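You operate a simulated robot arm through the tools that you are given. There is no shell and no other tool. Be economical: measure what you need, move in short steps, check, and stop when the job is done.

Carry out the task below with a simulated two-armed robot. There is one attempt and no reset: what you move stays moved.

Task
Screw the cap back on the yellow tin.

It is judged by the outcome, as a careful person would: the job done as asked, and still so three seconds after it is handed in. It fails if anything else is knocked over, pushed out of place, dropped, spilled or broken. Lids that push on must go on centred and level and be pressed home; caps that screw on are set level and turned clockwise until they are tight.

Robot
Two 7-joint arms with two-finger parallel grippers on one trunk, on a base that drives. Base frame: it is fixed to the floor where the robot stands at the start and does not move with it; the origin is under the middle of the robot, x ahead of it, y to its left, z up. Lengths are in cm, angles in degrees, forces in N, time in s.
The left shoulder is at the start at [5, 16.1, 117.3], the right one opposite. With the tool pointing down near the work surface each hand reaches from about 24 to 68 cm from the robot's upright axis, wherever it stands, measured 20 degrees to its own side. Places, roughly: yellow tin (7x7x9 cm) [60, -20, 90]. Payload 3.43 kg a hand.
The tool frame of a hand sits at the grasp point between the pads (the TCP): z along the fingers, y along the line on which they close. The tips reach 3 cm beyond it. The gripper opens to 9.4 cm. The fingers are 2.8 cm wide and 1 cm thick; the gripper's body (5 by 9.6 cm) begins 5.5 cm behind the TCP.
Orientation is that of the tool frame in the base frame, as a unit quaternion [w, x, y, z]. With the fingers straight down and closing along the base's y, the tool's x points along the base's -x, its y along +y and its z along -z.

Tools
- The arms move only by the tool send_rows. It takes "left_rows", "right_rows" or both (then of equal length, played together; a hand with none holds still); each is a list that holds one entry, the list of rows, each a list of 7 numbers: the shift along the tool's x, y, z in cm, then the turn, a rotation vector about the tool's x, y, z in degrees, then the gripper command, from -1 (fully open) to 1 (shut), values between in proportion. In form: [[[tx, ty, tz, rx, ry, rz, claw], ...]]. A call has 1 to 20 rows; each row is the pose to reach, as a shift and turn from the pose commanded when the call began, along the tool's axes at that moment. Rows are played at 5 a second. More than 5 cm and 8.6 degrees between two rows, or a gripper value outside its range, and nothing of the call is played. A pose out of reach is approached as far as the arm can. The call stops where the force on the tool passes 40 N (or 10 N more than at its start, if that is more) or the arm is blocked; 0.2 s more then pass. Each finger travels about 4.5 cm/s and halts on what it meets, pressing with about 33 N; the grip force reading is that of the motor and also rises with nothing between the fingers. The clock runs only during rows and for 0.2 s after the last one: add rows that repeat a pose to give the fingers time. The reply holds the time, the measured pose of the TCP, the force on the tool along the base axes, the opening and the grip force, in the units named above and with some noise, with the torque about the TCP (base axes, N m) and any sound that the robot's microphone picked up, and new pictures: "pictures" is both (left out), scene, wrist or none (wrist: the cameras of the hands that moved).
- Cameras (640 x 400 px; columns grow to the right, rows downward): "scene" is now at [13.39, -0.34, 131.7]; the picture's right is [-0.10, -0.99, 0.00], its down [-0.44, 0.04, -0.90] and it looks along [0.89, -0.09, -0.44] (base axes); focal length 271 px, centre (320, 200). "left" rides on the left gripper at [7.6, -1.4, -10.2] in its tool frame; the picture's right is [0.18, 0.98, 0.00], its down [-0.75, 0.14, -0.64] and it looks along [-0.63, 0.12, 0.77] (tool axes); focal length 243 px, centre (320, 200). "right" rides on the right gripper at [7.6, 1.4, -10.2] in its tool frame; the picture's right is [-0.18, 0.98, 0.00], its down [-0.75, -0.14, -0.64] and it looks along [-0.63, -0.12, 0.77] (tool axes); focal length 243 px, centre (320, 200). There is no depth. A picture from a camera that has moved, and an enlarged one, comes with that camera's place and axes in the base frame and with its lens. The place of the scene camera against the robot may be out by one fixed shift of up to 1.2 cm in any direction.
- lift_body(by): slides the trunk up (or, below 0, down) by that many cm; the arms and the scene camera ride with it, the base frame stays. It gives what a move gives, with no picture.
- steer(legs): drives the robot by 1 to 6 legs, each [ahead, left, turn to the left] in cm, cm and degrees, along the robot's own axes; the way and the turn of a leg run together, so that a leg with both is an arc; at most 150 cm and 180 degrees a leg. The arms and the cameras ride along, it lands a little off, and it stops where it bumps. It gives what a move gives, and a new picture of the scene camera.
- turn_head(pan, tilt): turns the head with the scene camera to pan (to the left, within 80 degrees either way) and tilt (down, from -29 to 69), counted from straight ahead of the robot. It gives what a move gives, and a new picture of the scene camera.
- close_up(camera, box): a new picture of the part [left, top, right, bottom] of that camera's present view, enlarged. The clock stands still meanwhile.
- job_done(): hands the job in; it is judged then, once.

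Go step by step. Nothing tells you exact positions but the pictures and the camera data: compare them with the known pose of the tool, close in by small moves and look again before you grip or let go. The budget is 120 turns and 260 pictures, counting those below and the enlarged ones. Unless the task says otherwise, let go and move clear before handing in, and close with one line.

The tools are called after "Call:" by a JSON object that holds its "api" and its "payload". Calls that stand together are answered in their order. send_rows: Moves the arms, as the interface text tells. Its arguments: {"type":"object","properties":{"left_rows":{"type":"array"},"right_rows":{"type":"array"},"pictures":{"type":"string","enum":["both","scene","wrist","none"]}},"required":[]} The other tools are called the same way: lift_body (by) slides the trunk up or down; steer (legs) drives the base; turn_head (pan, tilt) turns the head that bears the scene camera; close_up (camera, box) takes an enlarged picture of a part of a camera's view; job_done () hands the job in.

At the start:

```text
t: 0.0
left_eef_pos: [39.21, 12.2, 115.45]
left_tool_rot: [0.0, -0.001, 1.0, -0.001]
left_contact_force: [0.0, 0.3, -0.7]
left_moment: [-0.01, -0.01, 0.03]
left_grip_width: 9.38
left_finger_force: 0.0
right_eef_pos: [35.36, -20.55, 112.46]
right_tool_rot: [0.0, 0.0, 1.0, -0.001]
right_contact_force: [0.0, 0.3, -0.3]
right_moment: [0.0, 0.02, 0.0]
right_grip_width: 9.37
right_finger_force: 0.1
trunk travel left (down, up): [-20.0, 6.7]
robot x, y, heading: [-0.14, -0.31, -0.1]
head pan, tilt: [-5.8, 26.4]
```

scene: 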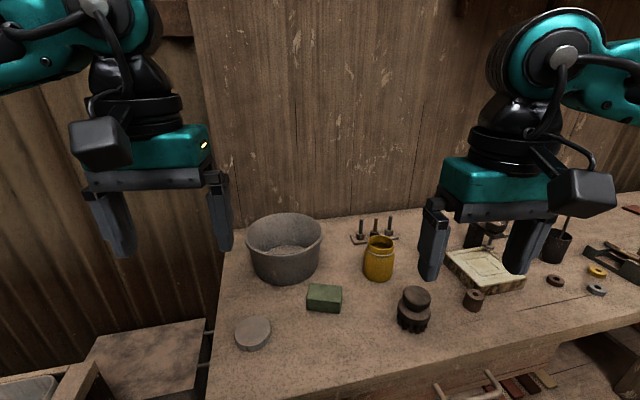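
right: 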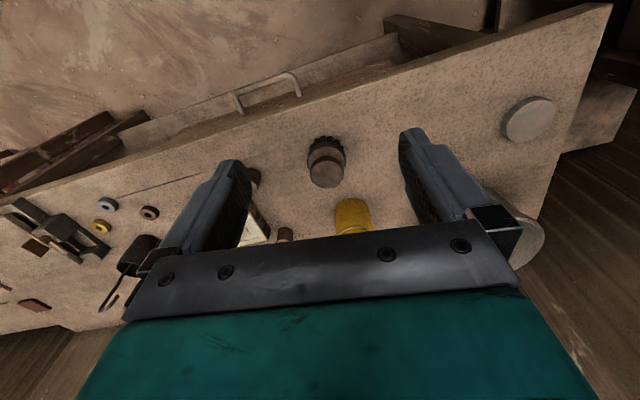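
left: 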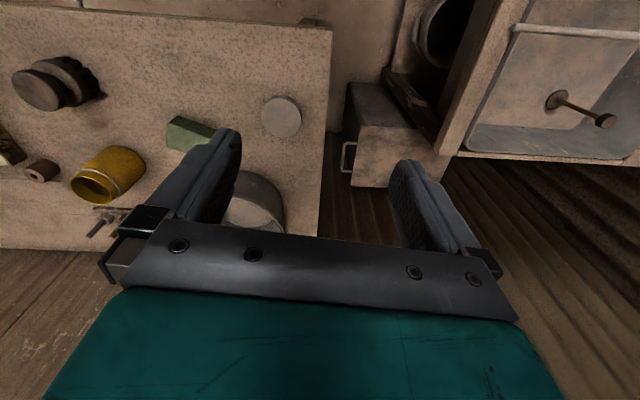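

The yellow tin stands open in mid-bench; the grey disc at the front left may be its cap. I'll look closer at the candidates.

Call:
{"api": "close_up", "payload": {"camera": "scene", "box": [220, 200, 420, 360]}}

Call:
{"api": "close_up", "payload": {"camera": "scene", "box": [420, 200, 640, 340]}}

Call:
{"api": "close_up", "payload": {"camera": "left", "box": [0, 20, 340, 260]}}

```text
2.50 times, centred on (320, 280) of scene
camera zoom: at [13.39, -0.34, 131.7], right [-0.1, -0.99, 0.0], down [-0.44, 0.04, -0.9], along [0.89, -0.09, -0.44], focal length 676 px, centre (320, 0)
```

zoom: 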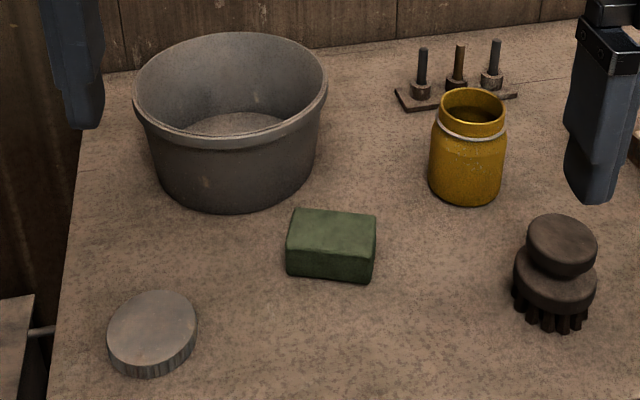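

```text
2.86 times, centred on (530, 270) of scene
camera zoom: at [13.39, -0.34, 131.7], right [-0.1, -0.99, 0.0], down [-0.44, 0.04, -0.9], along [0.89, -0.09, -0.44], focal length 773 px, centre (-280, 0)
```

zoom: 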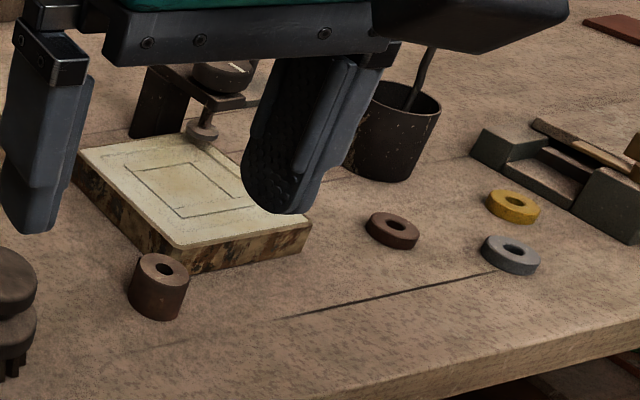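

```text
1.67 times, centred on (170, 140) of left
camera zoom: at [31.53, 10.83, 125.76], right [-0.18, 0.98, 0.0], down [0.75, 0.14, 0.64], along [0.63, 0.12, -0.77], focal length 404 px, centre (570, 300)
```

zoom: 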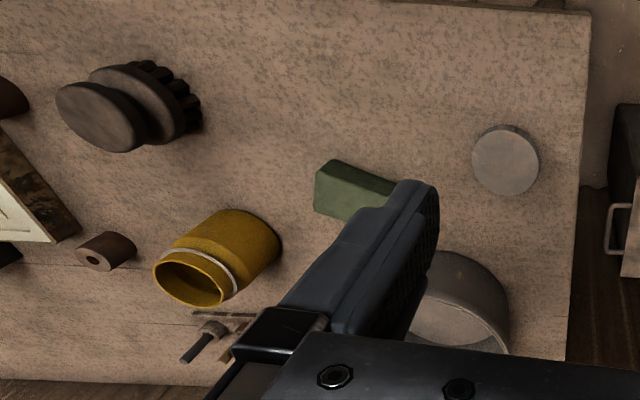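

The grey ribbed disc at about [46, 8] is about 6 cm across, which matches the tin's neck, so it is the cap. I'll move the left hand aside and bring the right hand high above the cap.

Call:
{"api": "send_rows", "payload": {"left_rows": [[[0, 4, 0, 0, 0, 0, -1], [0, 8, 0, 0, 0, 0, -1], [0, 12, 0, 0, 0, 0, -1], [0, 16, 0, 0, 0, 0, -1], [0, 16, 0, 0, 0, 0, -1], [0, 16, 0, 0, 0, 0, -1], [0, 16, 0, 0, 0, 0, -1], [0, 16, 0, 0, 0, 0, -1]]], "right_rows": [[[0, 0, 0, 0, 0, 0, -1], [-1, 4, 0, 0, 0, 0, -1], [-3, 8, 0, 0, 0, 0, -1], [-5, 12, 0, 0, 0, 0, -1], [-7, 16, 0, 0, 0, 0, -1], [-9, 20, 0, 0, 0, 0, -1], [-10, 24, 1, 0, 0, 0, -1], [-10.8, 28, 3, 0, 0, 0, -1]]]}}

```text
t: 1.8
left_eef_pos: [39.26, 28.2, 115.51]
left_tool_rot: [-0.001, 0.0, 1.0, 0.0]
left_contact_force: [-0.3, -0.4, -0.7]
left_moment: [-0.01, -0.01, 0.03]
left_grip_width: 9.41
left_finger_force: 0.1
right_eef_pos: [46.64, 7.51, 109.26]
right_tool_rot: [0.001, 0.0, 1.0, -0.001]
right_contact_force: [0.3, 0.2, 0.4]
right_moment: [-0.01, 0.0, 0.02]
right_grip_width: 9.38
right_finger_force: 0.0
trunk travel left (down, up): [-20.0, 6.7]
robot x, y, heading: [0.07, -0.09, 0.2]
head pan, tilt: [-5.8, 26.4]
camera scene: at [13.4, -0.26, 131.7], right [-0.1, -0.99, 0.0], down [-0.44, 0.04, -0.9], along [0.89, -0.09, -0.44], focal length 271 px, centre (320, 200)
camera right: at [39.12, 8.98, 119.66], right [0.18, 0.98, 0.0], down [0.75, -0.14, 0.64], along [0.63, -0.12, -0.77], focal length 243 px, centre (320, 200)
camera left: at [31.57, 26.87, 125.95], right [-0.19, 0.98, 0.0], down [0.75, 0.14, 0.64], along [0.63, 0.12, -0.77], focal length 243 px, centre (320, 200)
```

scene: 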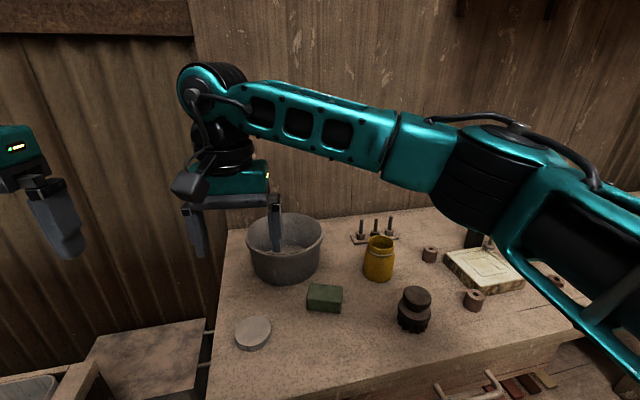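
right: 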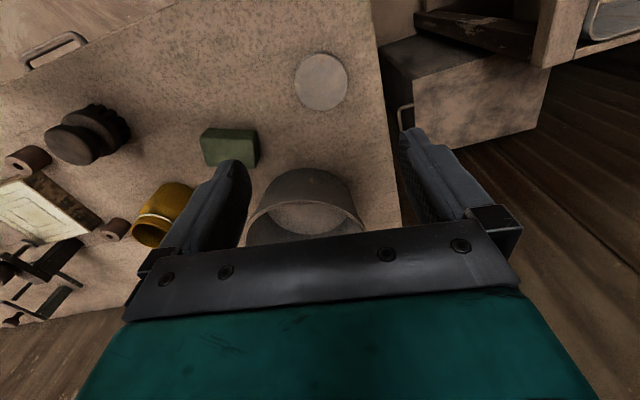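
left: 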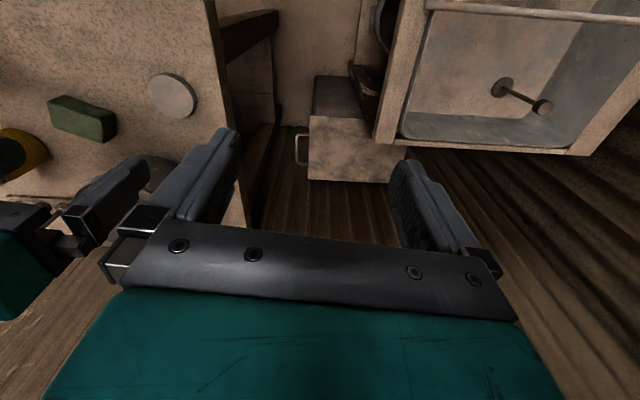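

The cap is at [46.1, 7.7] from the wrist camera too. I'll centre and lower to just above it.

Call:
{"api": "send_rows", "payload": {"right_rows": [[[0.5, 0.1, 4, 0, 0, 0, -1], [0.5, 0.15, 8, 0, 0, 0, -1], [0.5, 0.15, 12, 0, 0, 0, -1], [0.5, 0.15, 14.5, 0, 0, 0, -1], [0.5, 0.15, 14.5, 0, 0, 0, -1]]]}}

Call:
{"api": "close_up", "payload": {"camera": "scene", "box": [180, 240, 340, 360]}}

```text
t: 3.0
left_eef_pos: [39.3, 28.15, 115.55]
left_tool_rot: [0.001, -0.001, 1.0, 0.001]
left_contact_force: [0.5, -0.4, 0.3]
left_moment: [-0.05, 0.0, -0.01]
left_grip_width: 9.41
left_finger_force: 0.1
right_eef_pos: [45.74, 7.4, 94.79]
right_tool_rot: [0.0, 0.0, 1.0, 0.001]
right_contact_force: [-0.7, 0.1, 0.3]
right_moment: [0.04, -0.01, -0.02]
right_grip_width: 9.4
right_finger_force: 0.0
trunk travel left (down, up): [-20.0, 6.7]
robot x, y, heading: [0.11, 0.01, 0.0]
head pan, tilt: [-5.8, 26.4]
camera scene: at [13.38, -0.34, 131.7], right [-0.1, -0.99, 0.0], down [-0.44, 0.04, -0.9], along [0.89, -0.09, -0.44], focal length 271 px, centre (320, 200)
camera right: at [38.31, 8.97, 105.16], right [0.18, 0.98, 0.0], down [0.75, -0.14, 0.64], along [0.63, -0.12, -0.77], focal length 243 px, centre (320, 200)
```

scene: 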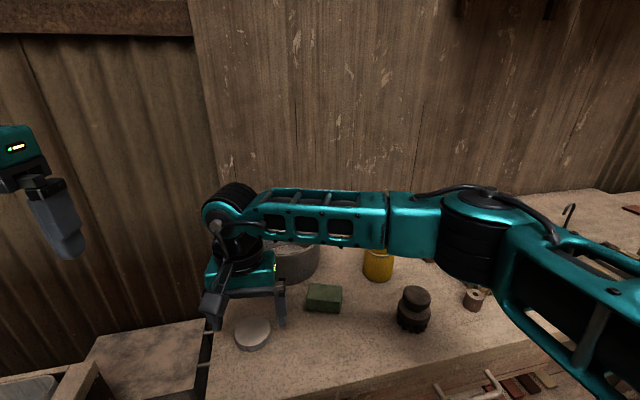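
right: 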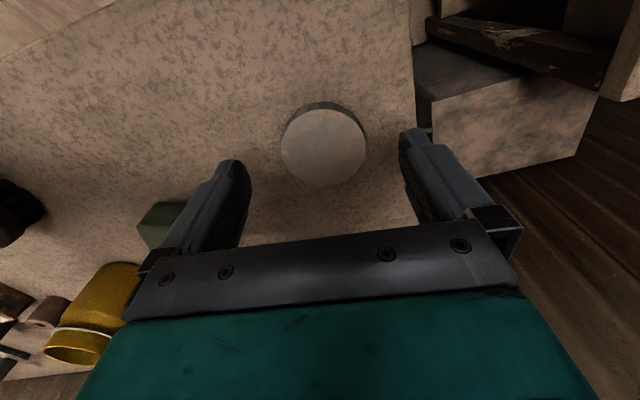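

```text
3.33 times, centred on (260, 300) of scene
camera zoom: at [13.38, -0.34, 131.7], right [-0.1, -0.99, 0.0], down [-0.44, 0.04, -0.9], along [0.89, -0.09, -0.44], focal length 902 px, centre (520, -133)
```

zoom: 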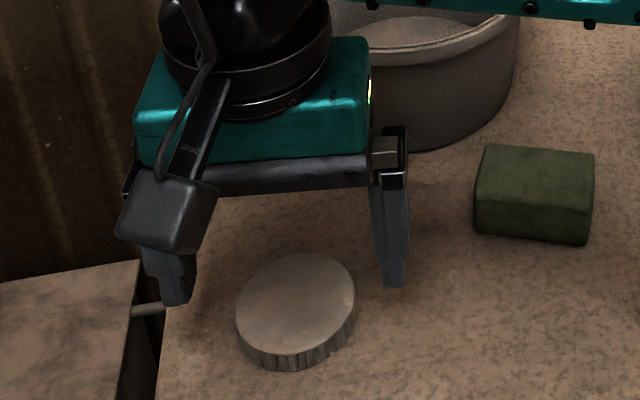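

The fingers straddle the cap, and the centring error is about 0.3 cm. I'll correct it, lower and grip.

Call:
{"api": "send_rows", "payload": {"right_rows": [[[-0.4, 0.3, 0, 0, 0, 0, -1], [-0.4, 0.3, 2, 0, 0, 0, -1], [-0.4, 0.3, 3.2, 0, 0, 0, -1], [-0.4, 0.3, 3.2, 0, 0, 0, 0], [-0.4, 0.3, 3.2, 0, 0, 0, 1], [-0.4, 0.3, 3.2, 0, 0, 0, 1], [-0.4, 0.3, 3.2, 0, 0, 0, 1]]]}}

Call:
{"api": "close_up", "payload": {"camera": "scene", "box": [180, 240, 340, 360]}}

```text
t: 4.6
left_eef_pos: [39.25, 28.12, 115.63]
left_tool_rot: [-0.001, 0.0, 1.0, 0.001]
left_contact_force: [0.0, -0.6, -0.1]
left_moment: [-0.03, -0.01, 0.03]
left_grip_width: 9.4
left_finger_force: 0.0
right_eef_pos: [46.02, 7.78, 91.62]
right_tool_rot: [0.0, 0.001, 1.0, 0.0]
right_contact_force: [0.0, 0.3, -0.6]
right_moment: [-0.01, -0.02, 0.05]
right_grip_width: 5.91
right_finger_force: 33.5
trunk travel left (down, up): [-20.0, 6.7]
robot x, y, heading: [0.0, -0.25, 0.0]
head pan, tilt: [-5.8, 26.4]
camera scene: at [13.39, -0.34, 131.7], right [-0.1, -0.99, 0.0], down [-0.44, 0.04, -0.9], along [0.89, -0.09, -0.44], focal length 271 px, centre (320, 200)
camera right: at [38.67, 9.34, 102.01], right [0.18, 0.98, 0.0], down [0.75, -0.14, 0.64], along [0.63, -0.12, -0.77], focal length 243 px, centre (320, 200)
```

scene: 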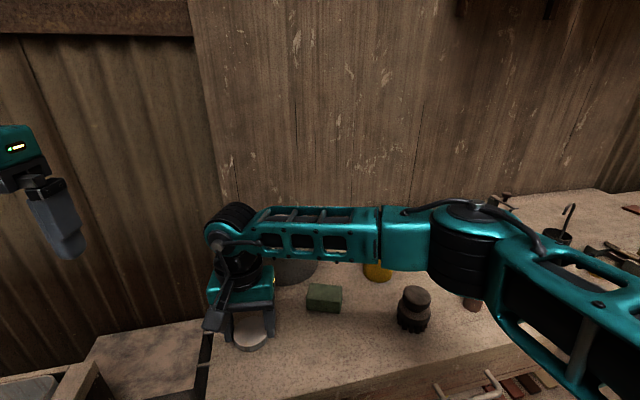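
right: 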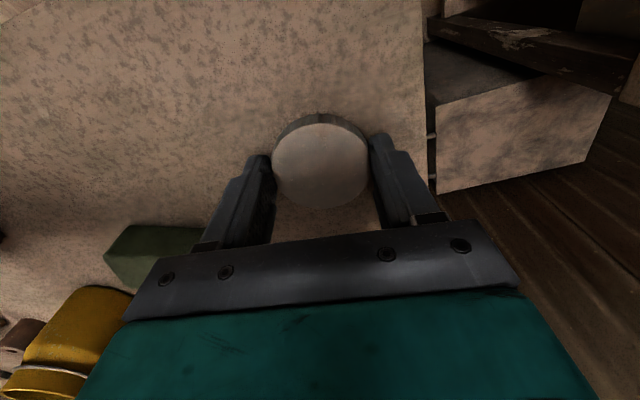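

```text
3.33 times, centred on (260, 300) of scene
camera zoom: at [13.39, -0.34, 131.7], right [-0.1, -0.99, 0.0], down [-0.44, 0.04, -0.9], along [0.89, -0.09, -0.44], focal length 902 px, centre (520, -133)
```

zoom: 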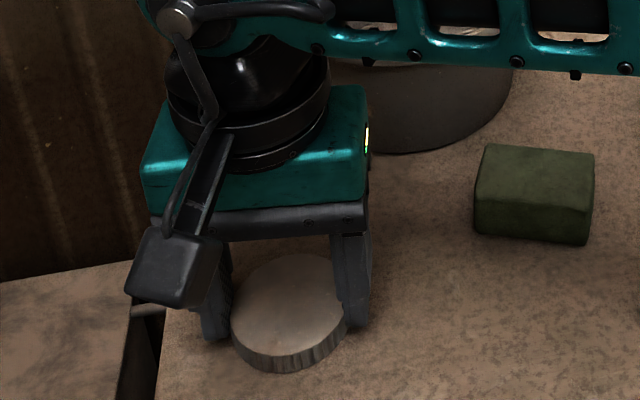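

The cap is gripped at 5.91 cm. I'll lift it and carry it to above the tin.

Call:
{"api": "send_rows", "payload": {"right_rows": [[[0, 0, -4, 0, 0, 0, 1], [0, 0, -8, 0, 0, 0, 1], [0, 0, -12, 0, 0, 0, 1], [0, -1, -16, 0, 0, 0, 1], [-1, -5, -17, 0, 0, 0, 1], [-3, -9, -17, 0, 0, 0, 1], [-5, -13, -17, 0, 0, 0, 1], [-7, -17, -17, 0, 0, 0, 1], [-9.5, -21, -17, 0, 0, 0, 1], [-12, -24.5, -17, 0, 0, 0, 1], [-14, -26.5, -17, 0, 0, 0, 1], [-14, -26.5, -17, 0, 0, 0, 1]]]}}

Call:
{"api": "close_up", "payload": {"camera": "right", "box": [220, 60, 420, 260]}}

Call:
{"api": "close_up", "payload": {"camera": "scene", "box": [300, 160, 460, 290]}}

```text
t: 7.2
left_eef_pos: [39.19, 28.23, 115.7]
left_tool_rot: [0.001, -0.002, 1.0, -0.001]
left_contact_force: [0.2, 0.0, 0.1]
left_moment: [-0.01, -0.02, 0.01]
left_grip_width: 9.37
left_finger_force: 0.0
right_eef_pos: [60.04, -18.66, 108.67]
right_tool_rot: [0.001, 0.0, 1.0, 0.0]
right_contact_force: [1.0, 0.1, -0.5]
right_moment: [0.01, 0.01, -0.03]
right_grip_width: 5.91
right_finger_force: 32.4
trunk travel left (down, up): [-20.0, 6.7]
robot x, y, heading: [0.05, -0.2, -0.0]
head pan, tilt: [-5.8, 26.4]
camera scene: at [13.38, -0.34, 131.7], right [-0.1, -0.99, 0.0], down [-0.44, 0.04, -0.9], along [0.89, -0.09, -0.44], focal length 271 px, centre (320, 200)
camera right: at [52.52, -17.13, 119.0], right [0.18, 0.98, 0.0], down [0.75, -0.14, 0.64], along [0.63, -0.12, -0.77], focal length 243 px, centre (320, 200)
```

scene: 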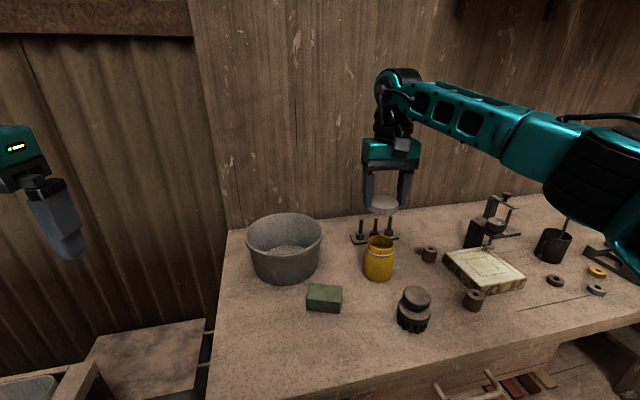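
right: 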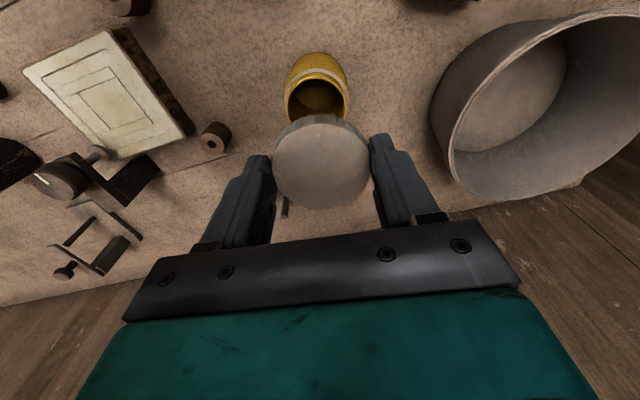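

```text
2.00 times, centred on (320, 160) of right
camera zoom: at [52.52, -17.13, 119.0], right [0.18, 0.98, 0.0], down [0.75, -0.14, 0.64], along [0.63, -0.12, -0.77], focal length 485 px, centre (320, 280)
```

zoom: 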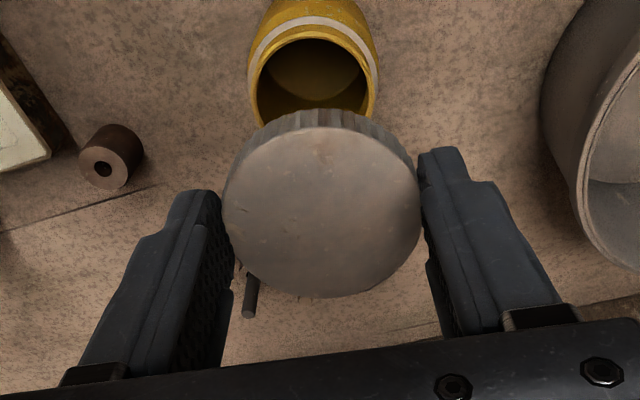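

```text
3.08 times, centred on (380, 225) of scene
camera zoom: at [13.38, -0.34, 131.7], right [-0.1, -0.99, 0.0], down [-0.44, 0.04, -0.9], along [0.89, -0.09, -0.44], focal length 833 px, centre (135, 123)
```

zoom: 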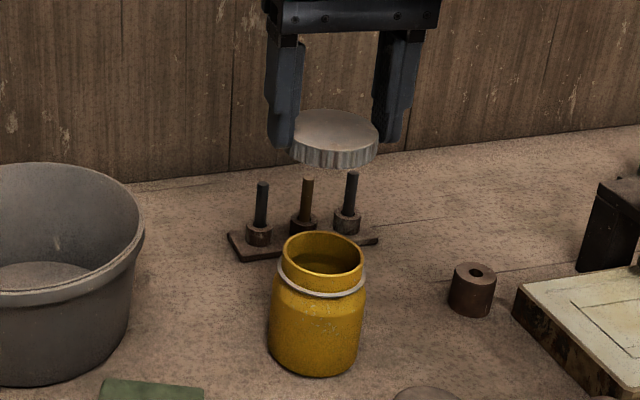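

The tin's rim is near [60.1, -18.9, 97], from both cameras. I'll lower until the cap is just above the rim and compare.

Call:
{"api": "send_rows", "payload": {"right_rows": [[[-0.2, -0.3, 3, 0, 0, 0, 1], [-0.2, -0.3, 5.2, 0, 0, 0, 1], [-0.2, -0.3, 5.2, 0, 0, 0, 1]]]}}

Call:
{"api": "close_up", "payload": {"camera": "right", "box": [220, 60, 420, 260]}}

Call:
{"api": "close_up", "payload": {"camera": "scene", "box": [330, 190, 430, 290]}}

```text
t: 8.0
left_eef_pos: [39.12, 28.13, 115.66]
left_tool_rot: [0.0, -0.001, 1.0, 0.0]
left_contact_force: [0.0, 0.2, -0.3]
left_moment: [0.0, 0.03, 0.0]
left_grip_width: 9.4
left_finger_force: 0.0
right_eef_pos: [60.16, -18.98, 103.5]
right_tool_rot: [0.0, 0.0, 1.0, 0.0]
right_contact_force: [-0.3, -0.7, -0.5]
right_moment: [0.0, -0.01, 0.03]
right_grip_width: 5.91
right_finger_force: 33.0
trunk travel left (down, up): [-20.0, 6.7]
robot x, y, heading: [0.22, -0.56, -0.1]
head pan, tilt: [-5.8, 26.4]
camera scene: at [13.38, -0.34, 131.7], right [-0.1, -0.99, 0.0], down [-0.44, 0.04, -0.9], along [0.89, -0.09, -0.44], focal length 271 px, centre (320, 200)
camera right: at [52.77, -17.4, 113.89], right [0.18, 0.98, 0.0], down [0.75, -0.14, 0.64], along [0.63, -0.12, -0.77], focal length 243 px, centre (320, 200)
```

scene: 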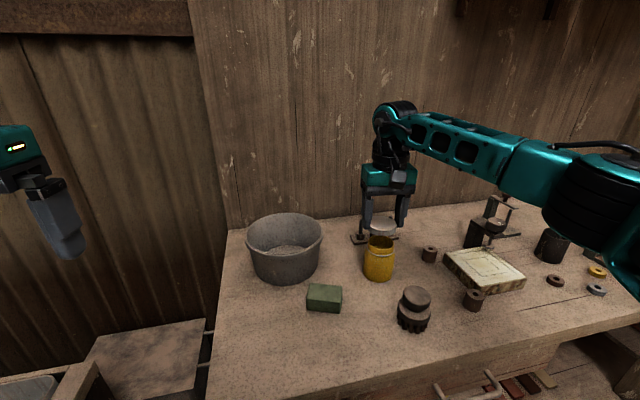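
right: 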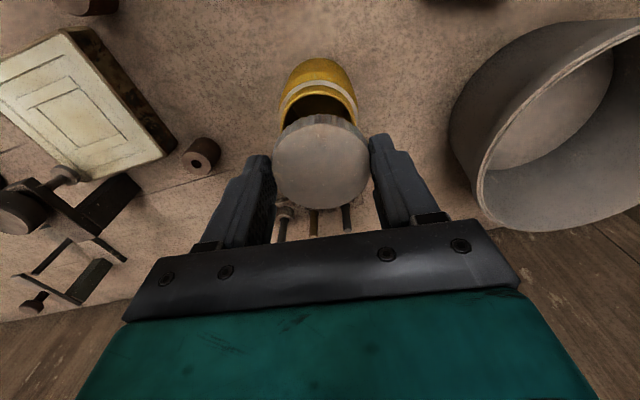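

```text
2.00 times, centred on (320, 160) of right
camera zoom: at [52.77, -17.4, 113.89], right [0.18, 0.98, 0.0], down [0.75, -0.14, 0.64], along [0.63, -0.12, -0.77], focal length 485 px, centre (320, 280)
```

zoom: 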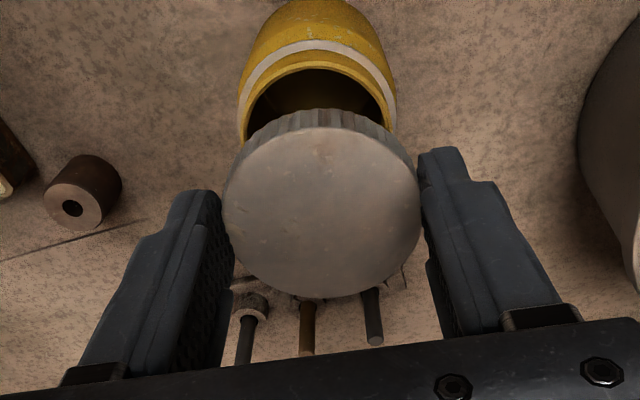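

```text
4.00 times, centred on (380, 240) of scene
camera zoom: at [13.38, -0.34, 131.7], right [-0.1, -0.99, 0.0], down [-0.44, 0.04, -0.9], along [0.89, -0.09, -0.44], focal length 1082 px, centre (80, 40)
```

zoom: 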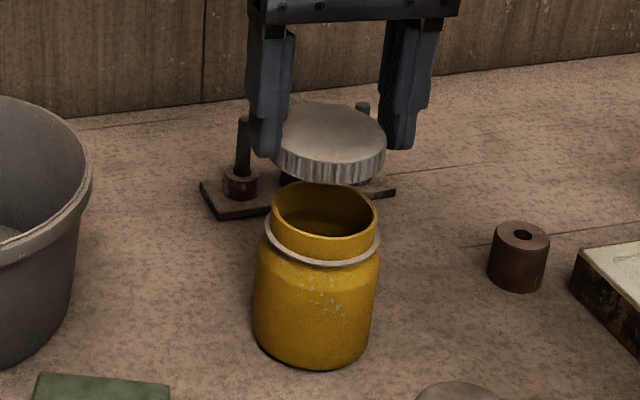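

The cap and rim line up laterally, and fore-aft to within about 0.3 cm. I'll lower it a bit more and look again.

Call:
{"api": "send_rows", "payload": {"right_rows": [[[0, 0, 1, 0, 0, 0, 1], [0, 0, 1.9, 0, 0, 0, 1], [0, 0, 1.9, 0, 0, 0, 1]]], "pictures": "none"}}

Call:
{"api": "close_up", "payload": {"camera": "right", "box": [220, 60, 420, 260]}}

Call:
{"api": "close_up", "payload": {"camera": "scene", "box": [345, 205, 415, 285]}}

```text
t: 8.8
left_eef_pos: [39.17, 28.17, 115.62]
left_tool_rot: [0.0, -0.001, 1.0, 0.0]
left_contact_force: [-0.4, 0.6, 0.8]
left_moment: [-0.01, -0.01, 0.0]
left_grip_width: 9.41
left_finger_force: 0.0
right_eef_pos: [60.36, -18.86, 101.69]
right_tool_rot: [-0.001, -0.001, 1.0, 0.0]
right_contact_force: [0.4, -0.4, 0.1]
right_moment: [0.0, 0.01, 0.02]
right_grip_width: 5.89
right_finger_force: 32.9
trunk travel left (down, up): [-20.0, 6.7]
robot x, y, heading: [-0.13, 0.11, -0.0]
head pan, tilt: [-5.8, 26.4]
```

```text
2.00 times, centred on (320, 160) of right
camera zoom: at [52.87, -17.42, 112.08], right [0.18, 0.98, 0.0], down [0.75, -0.14, 0.64], along [0.63, -0.12, -0.77], focal length 485 px, centre (320, 280)
```

zoom: 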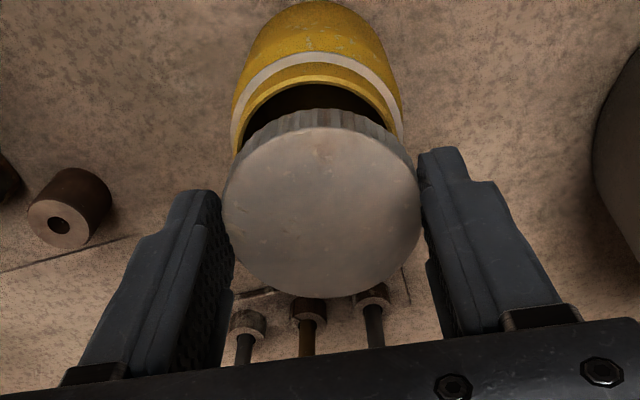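

```text
5.00 times, centred on (380, 245) of scene
camera zoom: at [13.39, -0.34, 131.7], right [-0.1, -0.99, 0.0], down [-0.44, 0.04, -0.9], along [0.89, -0.09, -0.44], focal length 1353 px, centre (20, -25)
```

zoom: 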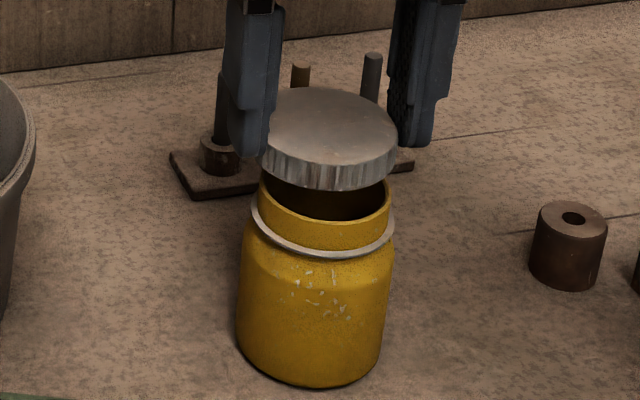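

The cap sits about 0.5 cm ahead of the grasp point, so it is too far in +x over the rim. I'll shift back 0.5 cm, lower slightly and recheck.

Call:
{"api": "send_rows", "payload": {"right_rows": [[[0.5, 0, 0, 0, 0, 0, 1], [0.5, 0, 0.7, 0, 0, 0, 1], [0.5, 0, 0.7, 0, 0, 0, 1]]], "pictures": "none"}}

Call:
{"api": "close_up", "payload": {"camera": "right", "box": [260, 60, 380, 180]}}

Call:
{"api": "close_up", "payload": {"camera": "scene", "box": [355, 215, 405, 265]}}

```text
t: 9.6
left_eef_pos: [39.17, 28.17, 115.68]
left_tool_rot: [0.0, 0.0, 1.0, 0.0]
left_contact_force: [0.0, -1.0, -0.4]
left_moment: [-0.02, -0.06, 0.01]
left_grip_width: 9.39
left_finger_force: 0.1
right_eef_pos: [59.73, -18.87, 100.93]
right_tool_rot: [0.001, 0.0, 1.0, 0.0]
right_contact_force: [-0.3, -0.6, -0.5]
right_moment: [0.0, 0.02, -0.02]
right_grip_width: 5.9
right_finger_force: 33.0
trunk travel left (down, up): [-20.0, 6.7]
robot x, y, heading: [0.07, -0.04, -0.0]
head pan, tilt: [-5.8, 26.4]
```

```text
3.33 times, centred on (320, 120) of right
camera zoom: at [52.33, -17.42, 111.3], right [0.18, 0.98, 0.0], down [0.75, -0.14, 0.64], along [0.63, -0.12, -0.77], focal length 809 px, centre (320, 467)
```

zoom: 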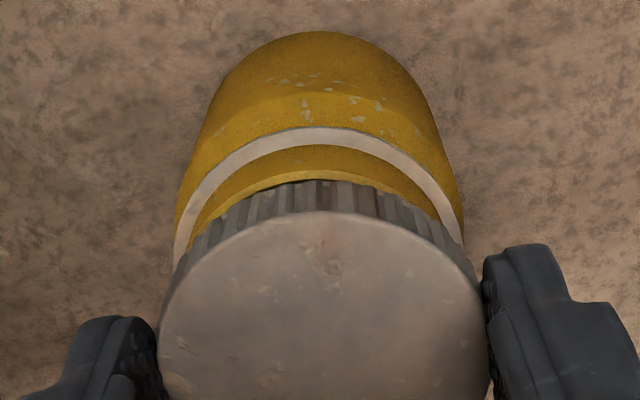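

```text
8.00 times, centred on (380, 240) of scene
camera zoom: at [13.38, -0.34, 131.7], right [-0.1, -0.99, 0.0], down [-0.44, 0.04, -0.9], along [0.89, -0.09, -0.44], focal length 2165 px, centre (-160, -120)
```

zoom: 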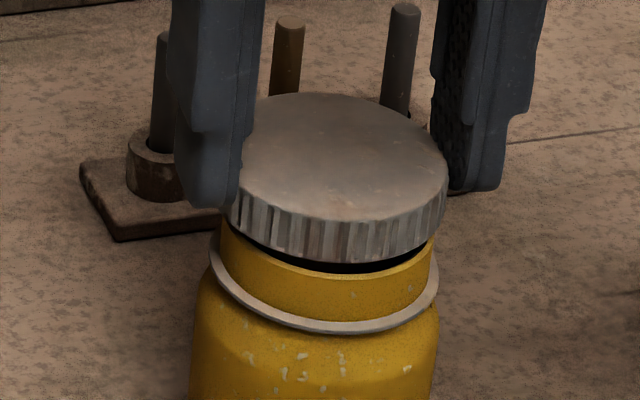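

Nearly aligned now. I'll make a small correction (-0.2 x, +0.1 y) and lower gently to contact.

Call:
{"api": "send_rows", "payload": {"right_rows": [[[0.2, 0.1, 0, 0, 0, 0, 1], [0.2, 0.1, 0.2, 0, 0, 0, 1], [0.2, 0.1, 0.4, 0, 0, 0, 1], [0.2, 0.1, 0.5, 0, 0, 0, 1]]], "pictures": "none"}}

Call:
{"api": "close_up", "payload": {"camera": "right", "box": [260, 60, 380, 180]}}

Call:
{"api": "close_up", "payload": {"camera": "scene", "box": [355, 215, 405, 265]}}

```text
t: 10.6
left_eef_pos: [39.15, 28.09, 115.66]
left_tool_rot: [0.0, 0.0, 1.0, 0.0]
left_contact_force: [-0.2, 0.3, -0.2]
left_moment: [-0.02, 0.0, -0.01]
left_grip_width: 9.41
left_finger_force: 0.1
right_eef_pos: [59.72, -18.76, 100.48]
right_tool_rot: [0.0, 0.0, 1.0, 0.0]
right_contact_force: [0.3, 0.9, 1.8]
right_moment: [0.01, 0.04, 0.02]
right_grip_width: 5.92
right_finger_force: 32.9
trunk travel left (down, up): [-20.0, 6.7]
robot x, y, heading: [0.24, 0.18, -0.1]
head pan, tilt: [-5.8, 26.4]
```

```text
3.33 times, centred on (320, 120) of right
camera zoom: at [52.22, -17.3, 110.79], right [0.18, 0.98, 0.0], down [0.75, -0.14, 0.64], along [0.63, -0.12, -0.77], focal length 809 px, centre (320, 467)
```

zoom: 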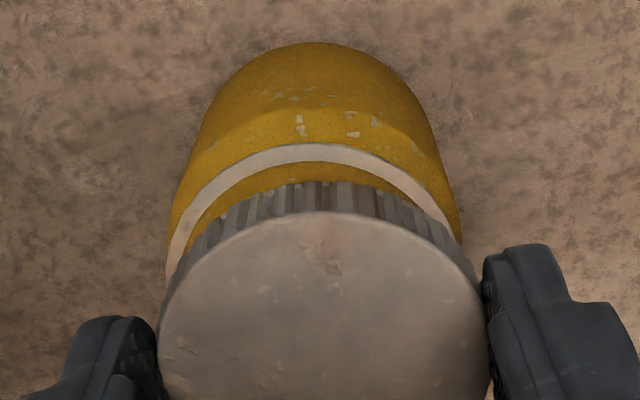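

```text
8.00 times, centred on (380, 240) of scene
camera zoom: at [13.38, -0.33, 131.7], right [-0.1, -0.99, 0.0], down [-0.44, 0.04, -0.9], along [0.89, -0.09, -0.44], focal length 2165 px, centre (-160, -120)
```

zoom: 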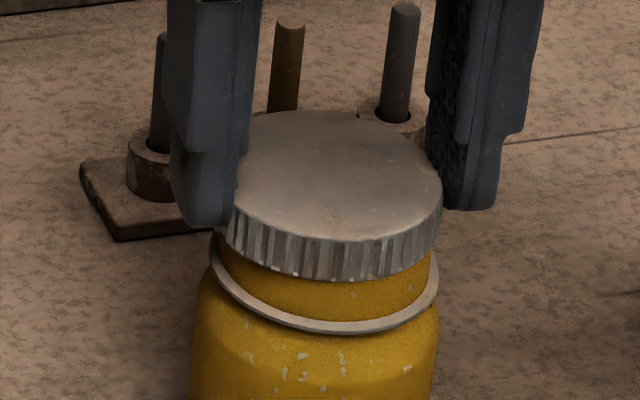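

The cap appears to be starting over the rim. I'll press a little further and watch the force.

Call:
{"api": "send_rows", "payload": {"right_rows": [[[0, 0, 0.15, 0, 0, 0, 1], [0, 0, 0.3, 0, 0, 0, 1], [0, 0, 0.45, 0, 0, 0, 1]]], "pictures": "none"}}

Call:
{"api": "close_up", "payload": {"camera": "scene", "box": [355, 215, 405, 265]}}

```text
t: 11.4
left_eef_pos: [38.98, 28.23, 115.72]
left_tool_rot: [0.0, 0.001, 1.0, -0.001]
left_contact_force: [1.0, 0.9, -0.1]
left_moment: [0.02, -0.01, 0.03]
left_grip_width: 9.37
left_finger_force: 0.1
right_eef_pos: [59.68, -18.75, 100.39]
right_tool_rot: [0.003, 0.0, 1.0, -0.001]
right_contact_force: [0.8, -3.0, 17.7]
right_moment: [-0.38, 0.23, 0.08]
right_grip_width: 5.96
right_finger_force: 33.0
trunk travel left (down, up): [-20.0, 6.7]
robot x, y, heading: [-0.21, -0.05, -0.0]
head pan, tilt: [-5.8, 26.4]
```

```text
8.00 times, centred on (380, 240) of scene
camera zoom: at [13.23, -0.31, 131.74], right [-0.1, -0.99, 0.0], down [-0.44, 0.04, -0.9], along [0.89, -0.09, -0.44], focal length 2165 px, centre (-160, -120)
```

zoom: 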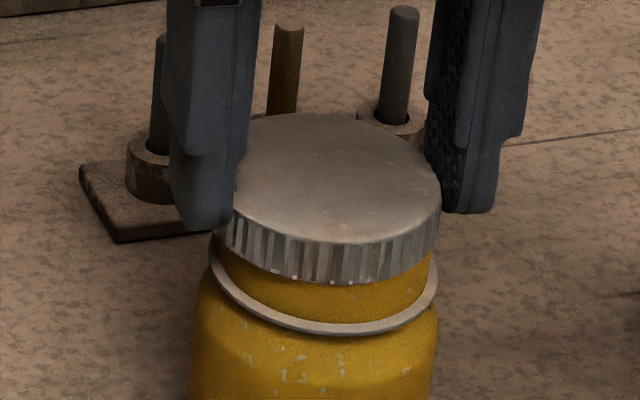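

There is contact at rim height, and the torque puts it on the -x, -y side, so the cap is off toward +x, +y. I'll lift a touch, shift by about 0.15 cm each way and try again.

Call:
{"api": "send_rows", "payload": {"right_rows": [[[0, 0, -0.6, 0, 0, 0, 1], [0.15, -0.15, -0.6, 0, 0, 0, 1], [0.15, -0.15, -0.3, 0, 0, 0, 1], [0.15, -0.15, -0.1, 0, 0, 0, 1], [0.15, -0.15, 0, 0, 0, 0, 1]]], "pictures": "none"}}

Call:
{"api": "close_up", "payload": {"camera": "scene", "box": [355, 215, 405, 265]}}

```text
t: 12.6
left_eef_pos: [39.14, 28.16, 115.65]
left_tool_rot: [0.001, -0.001, 1.0, -0.001]
left_contact_force: [0.5, 0.9, -0.4]
left_moment: [-0.02, 0.0, -0.01]
left_grip_width: 9.41
left_finger_force: 0.0
right_eef_pos: [59.43, -18.92, 100.35]
right_tool_rot: [0.003, 0.0, 1.0, 0.0]
right_contact_force: [1.9, -0.4, 19.7]
right_moment: [-0.37, 0.07, -0.02]
right_grip_width: 5.9
right_finger_force: 33.6
trunk travel left (down, up): [-20.0, 6.7]
robot x, y, heading: [0.17, -0.16, -0.0]
head pan, tilt: [-5.8, 26.4]
```

```text
8.00 times, centred on (380, 240) of scene
camera zoom: at [13.22, -0.28, 131.74], right [-0.1, -0.99, 0.0], down [-0.44, 0.04, -0.9], along [0.89, -0.09, -0.44], focal length 2165 px, centre (-160, -120)
```

zoom: 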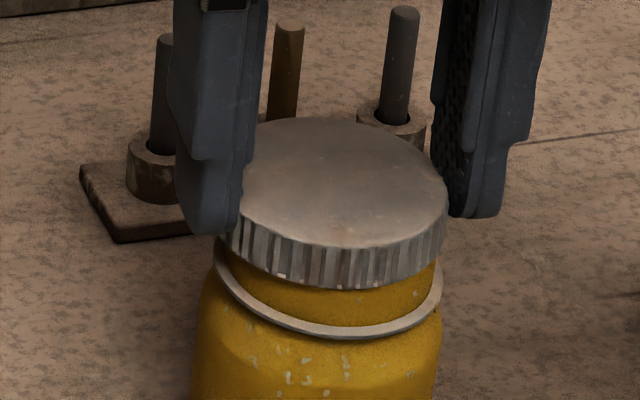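

There is still contact at rim height, biased to -y. I'll look closely at the fit.

Call:
{"api": "close_up", "payload": {"camera": "scene", "box": [364, 226, 400, 262]}}

Call:
{"api": "close_up", "payload": {"camera": "right", "box": [260, 60, 380, 180]}}

```text
11.11 times, centred on (382, 244) of scene
camera zoom: at [13.22, -0.28, 131.74], right [-0.1, -0.99, 0.0], down [-0.44, 0.04, -0.9], along [0.89, -0.09, -0.44], focal length 3006 px, centre (-369, -289)
```

zoom: 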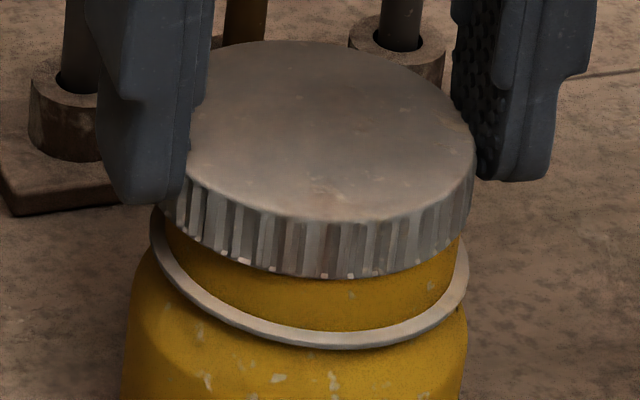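

```text
3.33 times, centred on (320, 120) of right
camera zoom: at [51.94, -17.4, 110.71], right [0.18, 0.98, 0.0], down [0.75, -0.14, 0.65], along [0.64, -0.12, -0.76], focal length 809 px, centre (320, 467)
```

zoom: 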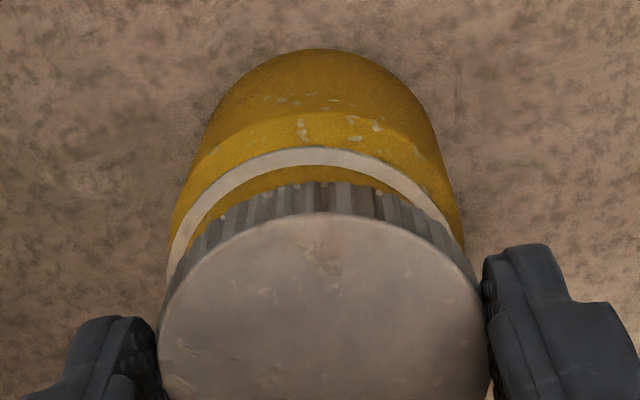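

Laterally it is centred, so it may just be resting on the thread start. My grip is about 0.55 cm off the cap's axis, so before turning I'll release gently and shift the hand to centre on the cap.

Call:
{"api": "send_rows", "payload": {"right_rows": [[[0, 0, -0.3, 0, 0, 0, 1], [0, 0, -0.3, 0, 0, 0, 0], [0, 0, -0.3, 0, 0, 0, -0.55], [0, 0, -0.3, 0, 0, 0, -0.55], [-0.3, 0, -0.3, 0, 0, 0, -0.55], [-0.6, 0, -0.3, 0, 0, 0, -0.55], [-0.6, 0, -0.3, 0, 0, 0, -0.55]]]}}

Call:
{"api": "close_up", "payload": {"camera": "scene", "box": [355, 215, 405, 265]}}

Call:
{"api": "close_up", "payload": {"camera": "right", "box": [220, 60, 420, 260]}}

```text
t: 14.2
left_eef_pos: [39.08, 28.21, 115.64]
left_tool_rot: [0.0, -0.001, 1.0, 0.0]
left_contact_force: [-0.6, 1.0, 0.2]
left_moment: [0.0, -0.03, -0.01]
left_grip_width: 9.39
left_finger_force: 0.0
right_eef_pos: [60.06, -18.97, 100.22]
right_tool_rot: [0.0, 0.0, 1.0, 0.0]
right_contact_force: [-0.4, 0.6, 0.1]
right_moment: [-0.01, 0.01, 0.01]
right_grip_width: 7.3
right_finger_force: 0.1
trunk travel left (down, up): [-20.0, 6.7]
robot x, y, heading: [0.04, -0.04, -0.0]
head pan, tilt: [-5.8, 26.4]
camera scene: at [13.38, -0.34, 131.7], right [-0.1, -0.99, 0.0], down [-0.44, 0.04, -0.9], along [0.89, -0.09, -0.44], focal length 271 px, centre (320, 200)
camera right: at [52.69, -17.41, 110.66], right [0.18, 0.98, 0.0], down [0.75, -0.14, 0.64], along [0.63, -0.12, -0.77], focal length 243 px, centre (320, 200)
```

scene: 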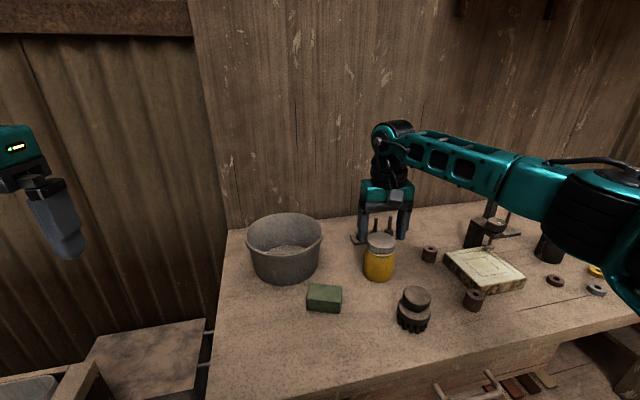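
right: 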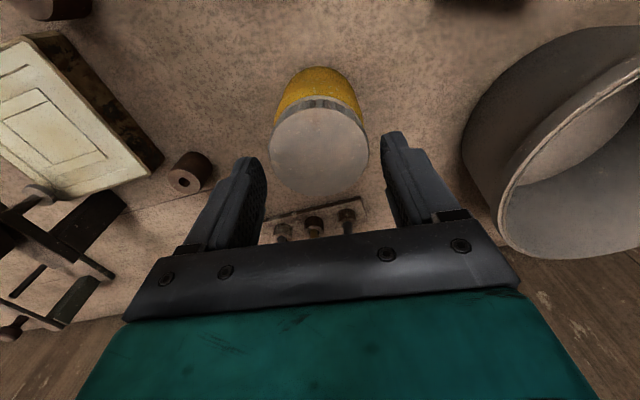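

```text
8.00 times, centred on (380, 240) of scene
camera zoom: at [13.38, -0.34, 131.7], right [-0.1, -0.99, 0.0], down [-0.44, 0.04, -0.9], along [0.89, -0.09, -0.44], focal length 2165 px, centre (-160, -120)
```

zoom: 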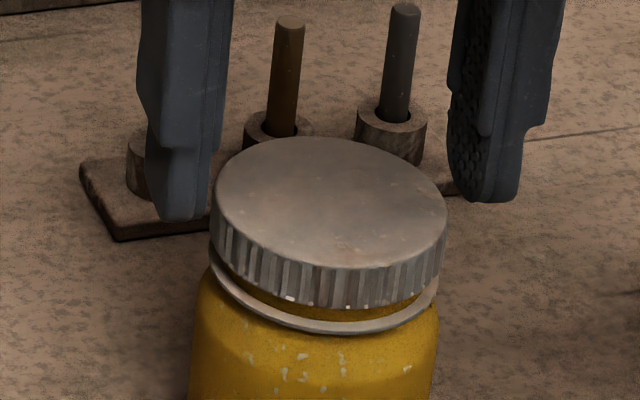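

```text
2.00 times, centred on (320, 160) of right
camera zoom: at [52.69, -17.41, 110.66], right [0.18, 0.98, 0.0], down [0.75, -0.14, 0.64], along [0.63, -0.12, -0.77], focal length 485 px, centre (320, 280)
```

zoom: 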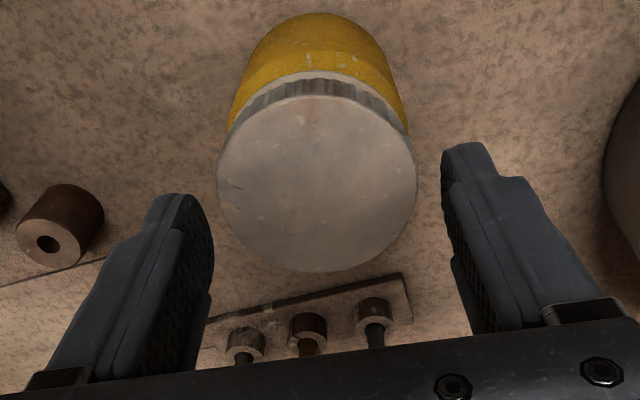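

The cap dropped down onto the neck by itself, and the hand is centred over it. I'll back-rotate the open hand by 64° for turning range.

Call:
{"api": "send_rows", "payload": {"right_rows": [[[0, -0.1, 0, 0, 0, -8, -0.7], [0, -0.1, 0, 0, 0, -16, -0.7], [0, -0.1, 0, 0, 0, -24, -0.7], [0, -0.1, 0, 0, 0, -32, -0.7], [0, -0.1, 0, 0, 0, -40, -0.7], [0, -0.1, 0, 0, 0, -48, -0.7], [0, -0.1, 0, 0, 0, -56, -0.7], [0, -0.1, 0, 0, 0, -64, -0.7], [0, -0.1, 0, 0, 0, -64, -0.7]]]}}

Call:
{"api": "close_up", "payload": {"camera": "scene", "box": [355, 215, 405, 265]}}

```text
t: 16.2
left_eef_pos: [39.14, 27.86, 115.74]
left_tool_rot: [0.0, 0.0, 1.0, 0.001]
left_contact_force: [0.2, -1.5, 0.3]
left_moment: [0.07, 0.01, 0.01]
left_grip_width: 9.42
left_finger_force: 0.1
right_eef_pos: [44.58, -14.14, 110.49]
right_tool_rot: [0.026, -0.488, 0.872, -0.013]
right_contact_force: [0.1, -1.0, -0.5]
right_moment: [0.06, -0.01, -0.03]
right_grip_width: 7.98
right_finger_force: 0.1
right hand out of reach, approached as far as the arm can: row 3, 4, 5, 6, 7, 8, 9
trunk travel left (down, up): [-20.0, 6.7]
robot x, y, heading: [-0.0, 0.04, 0.3]
head pan, tilt: [-5.8, 26.4]
camera scene: at [13.45, -0.63, 131.68], right [-0.1, -0.99, 0.0], down [-0.44, 0.05, -0.9], along [0.89, -0.09, -0.44], focal length 271 px, centre (320, 200)
camera right: at [38.97, -19.88, 120.66], right [-0.74, 0.67, -0.04], down [0.48, 0.57, 0.67], along [0.47, 0.48, -0.74], focal length 243 px, centre (320, 200)
```

scene: 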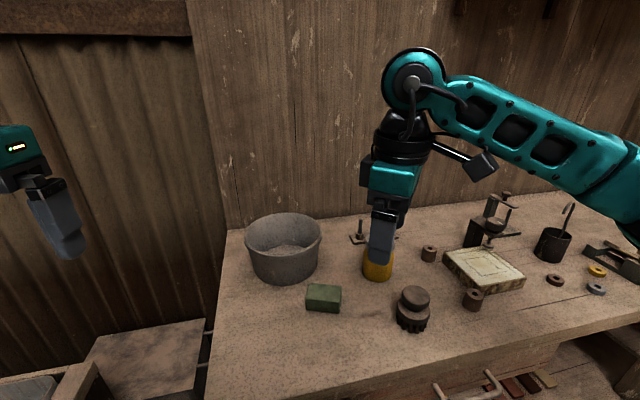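
right: 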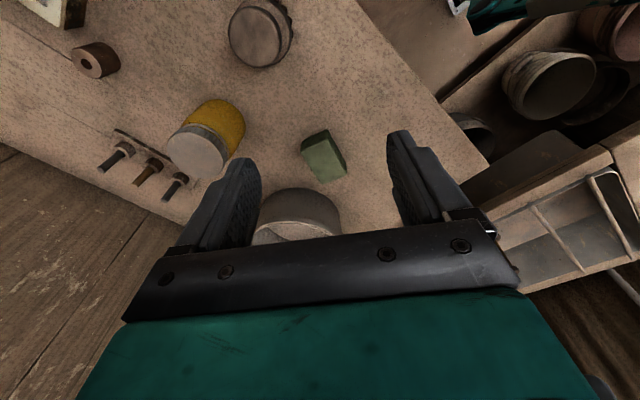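

```text
8.00 times, centred on (380, 240) of scene
camera zoom: at [13.45, -0.63, 131.68], right [-0.1, -0.99, 0.0], down [-0.44, 0.05, -0.9], along [0.89, -0.09, -0.44], focal length 2165 px, centre (-160, -120)
```

zoom: 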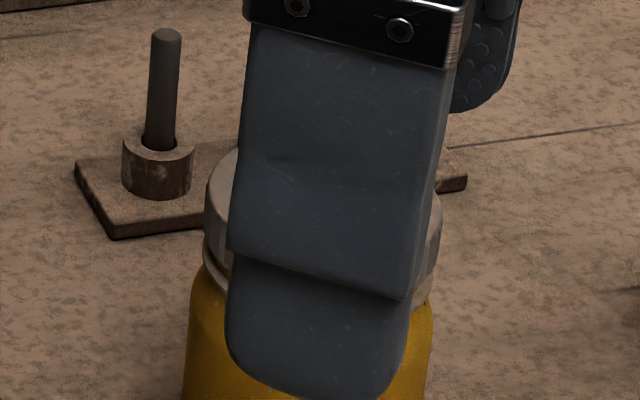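

Turning that way the wrist ran out of reach and the hand swung back toward the robot, though the tin and cap appear undisturbed. I'll raise the hand and take stock.

Call:
{"api": "send_rows", "payload": {"right_rows": [[[0, 0, -1, 0, 0, 0, -0.7], [0, 0, -3, 0, 0, 0, -0.7], [0, 0, -3, 0, 0, 0, -0.7]]]}}

Call:
{"api": "close_up", "payload": {"camera": "scene", "box": [320, 200, 440, 300]}}

```text
t: 17.0
left_eef_pos: [39.16, 28.09, 115.66]
left_tool_rot: [0.0, -0.001, 1.0, 0.0]
left_contact_force: [0.6, 0.6, 0.2]
left_moment: [0.07, -0.02, 0.04]
left_grip_width: 9.4
left_finger_force: 0.1
right_eef_pos: [44.31, -13.95, 113.65]
right_tool_rot: [0.024, -0.489, 0.872, -0.013]
right_contact_force: [0.8, -0.7, 0.3]
right_moment: [-0.03, 0.03, 0.0]
right_grip_width: 7.98
right_finger_force: 0.1
trunk travel left (down, up): [-20.0, 6.7]
robot x, y, heading: [0.05, 0.02, 0.0]
head pan, tilt: [-5.8, 26.4]
camera scene: at [13.39, -0.36, 131.69], right [-0.1, -0.99, 0.0], down [-0.44, 0.05, -0.9], along [0.89, -0.09, -0.44], focal length 271 px, centre (320, 200)
camera right: at [38.67, -19.66, 123.76], right [-0.74, 0.67, -0.04], down [0.48, 0.57, 0.67], along [0.47, 0.48, -0.74], focal length 243 px, centre (320, 200)
```

scene: 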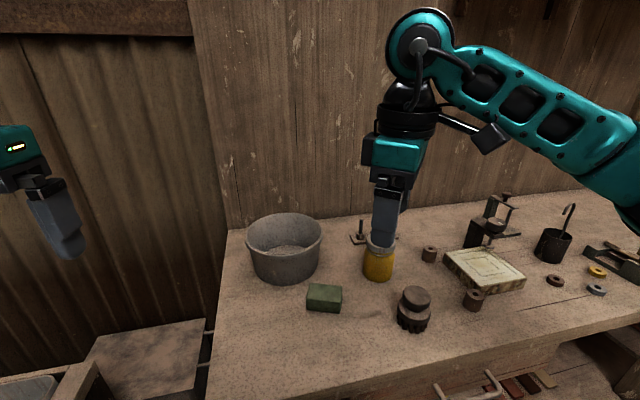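
right: 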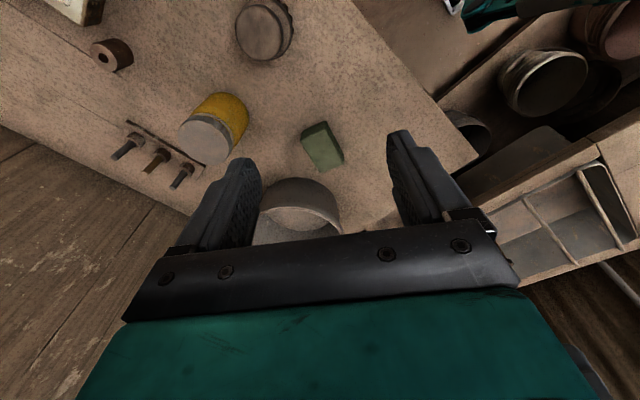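

```text
4.00 times, centred on (380, 250) of scene
camera zoom: at [13.39, -0.36, 131.69], right [-0.1, -0.99, 0.0], down [-0.44, 0.05, -0.9], along [0.89, -0.09, -0.44], focal length 1082 px, centre (80, 0)
```

zoom: 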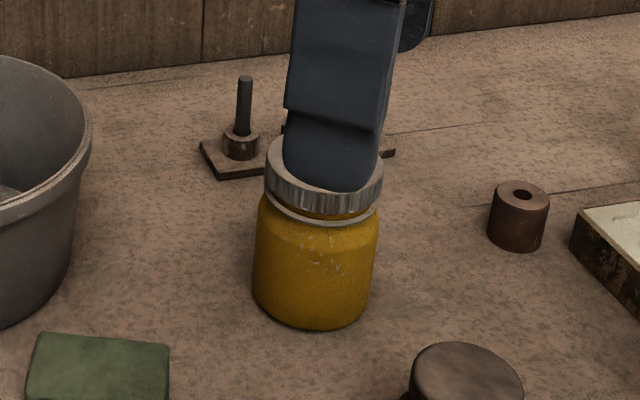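

All objects are in place and the cap sits on the neck. I'll rotate the hand back to neutral in place.

Call:
{"api": "send_rows", "payload": {"right_rows": [[[0, 0, 0, -0.2, 0.4, 8.3, -0.7], [0, 0, 0, -0.45, 0.8, 16.7, -0.7], [0, 0, 0, -0.7, 1.25, 25, -0.7], [0, 0, 0, -0.9, 1.65, 33.4, -0.7], [0, 0, 0, -1.1, 2.1, 41.8, -0.7], [0, 0, 0, -1.35, 2.5, 50.2, -0.7], [0, 0, 0, -1.6, 2.9, 58.5, -0.7], [0, 0, 0, -1.6, 2.9, 58.5, -0.7]]], "pictures": "scene"}}

```text
t: 18.8
left_eef_pos: [39.22, 28.13, 115.66]
left_tool_rot: [0.0, -0.001, 1.0, 0.0]
left_contact_force: [-0.4, 0.7, 0.0]
left_moment: [0.01, 0.0, -0.01]
left_grip_width: 9.43
left_finger_force: 0.0
right_eef_pos: [44.36, -14.22, 113.77]
right_tool_rot: [0.0, 0.001, 1.0, 0.001]
right_contact_force: [-0.3, -0.6, -0.5]
right_moment: [0.03, -0.01, -0.03]
right_grip_width: 7.99
right_finger_force: 0.1
trunk travel left (down, up): [-20.0, 6.7]
robot x, y, heading: [-0.39, -0.31, 0.2]
head pan, tilt: [-5.8, 26.4]
camera scene: at [13.39, -0.34, 131.7], right [-0.1, -0.99, 0.0], down [-0.44, 0.04, -0.9], along [0.89, -0.09, -0.44], focal length 271 px, centre (320, 200)
```

scene: 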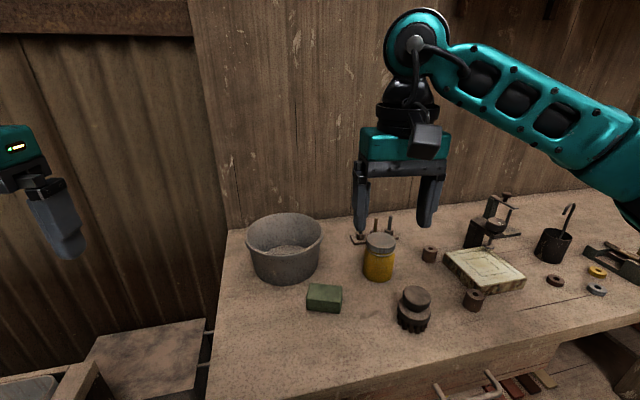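

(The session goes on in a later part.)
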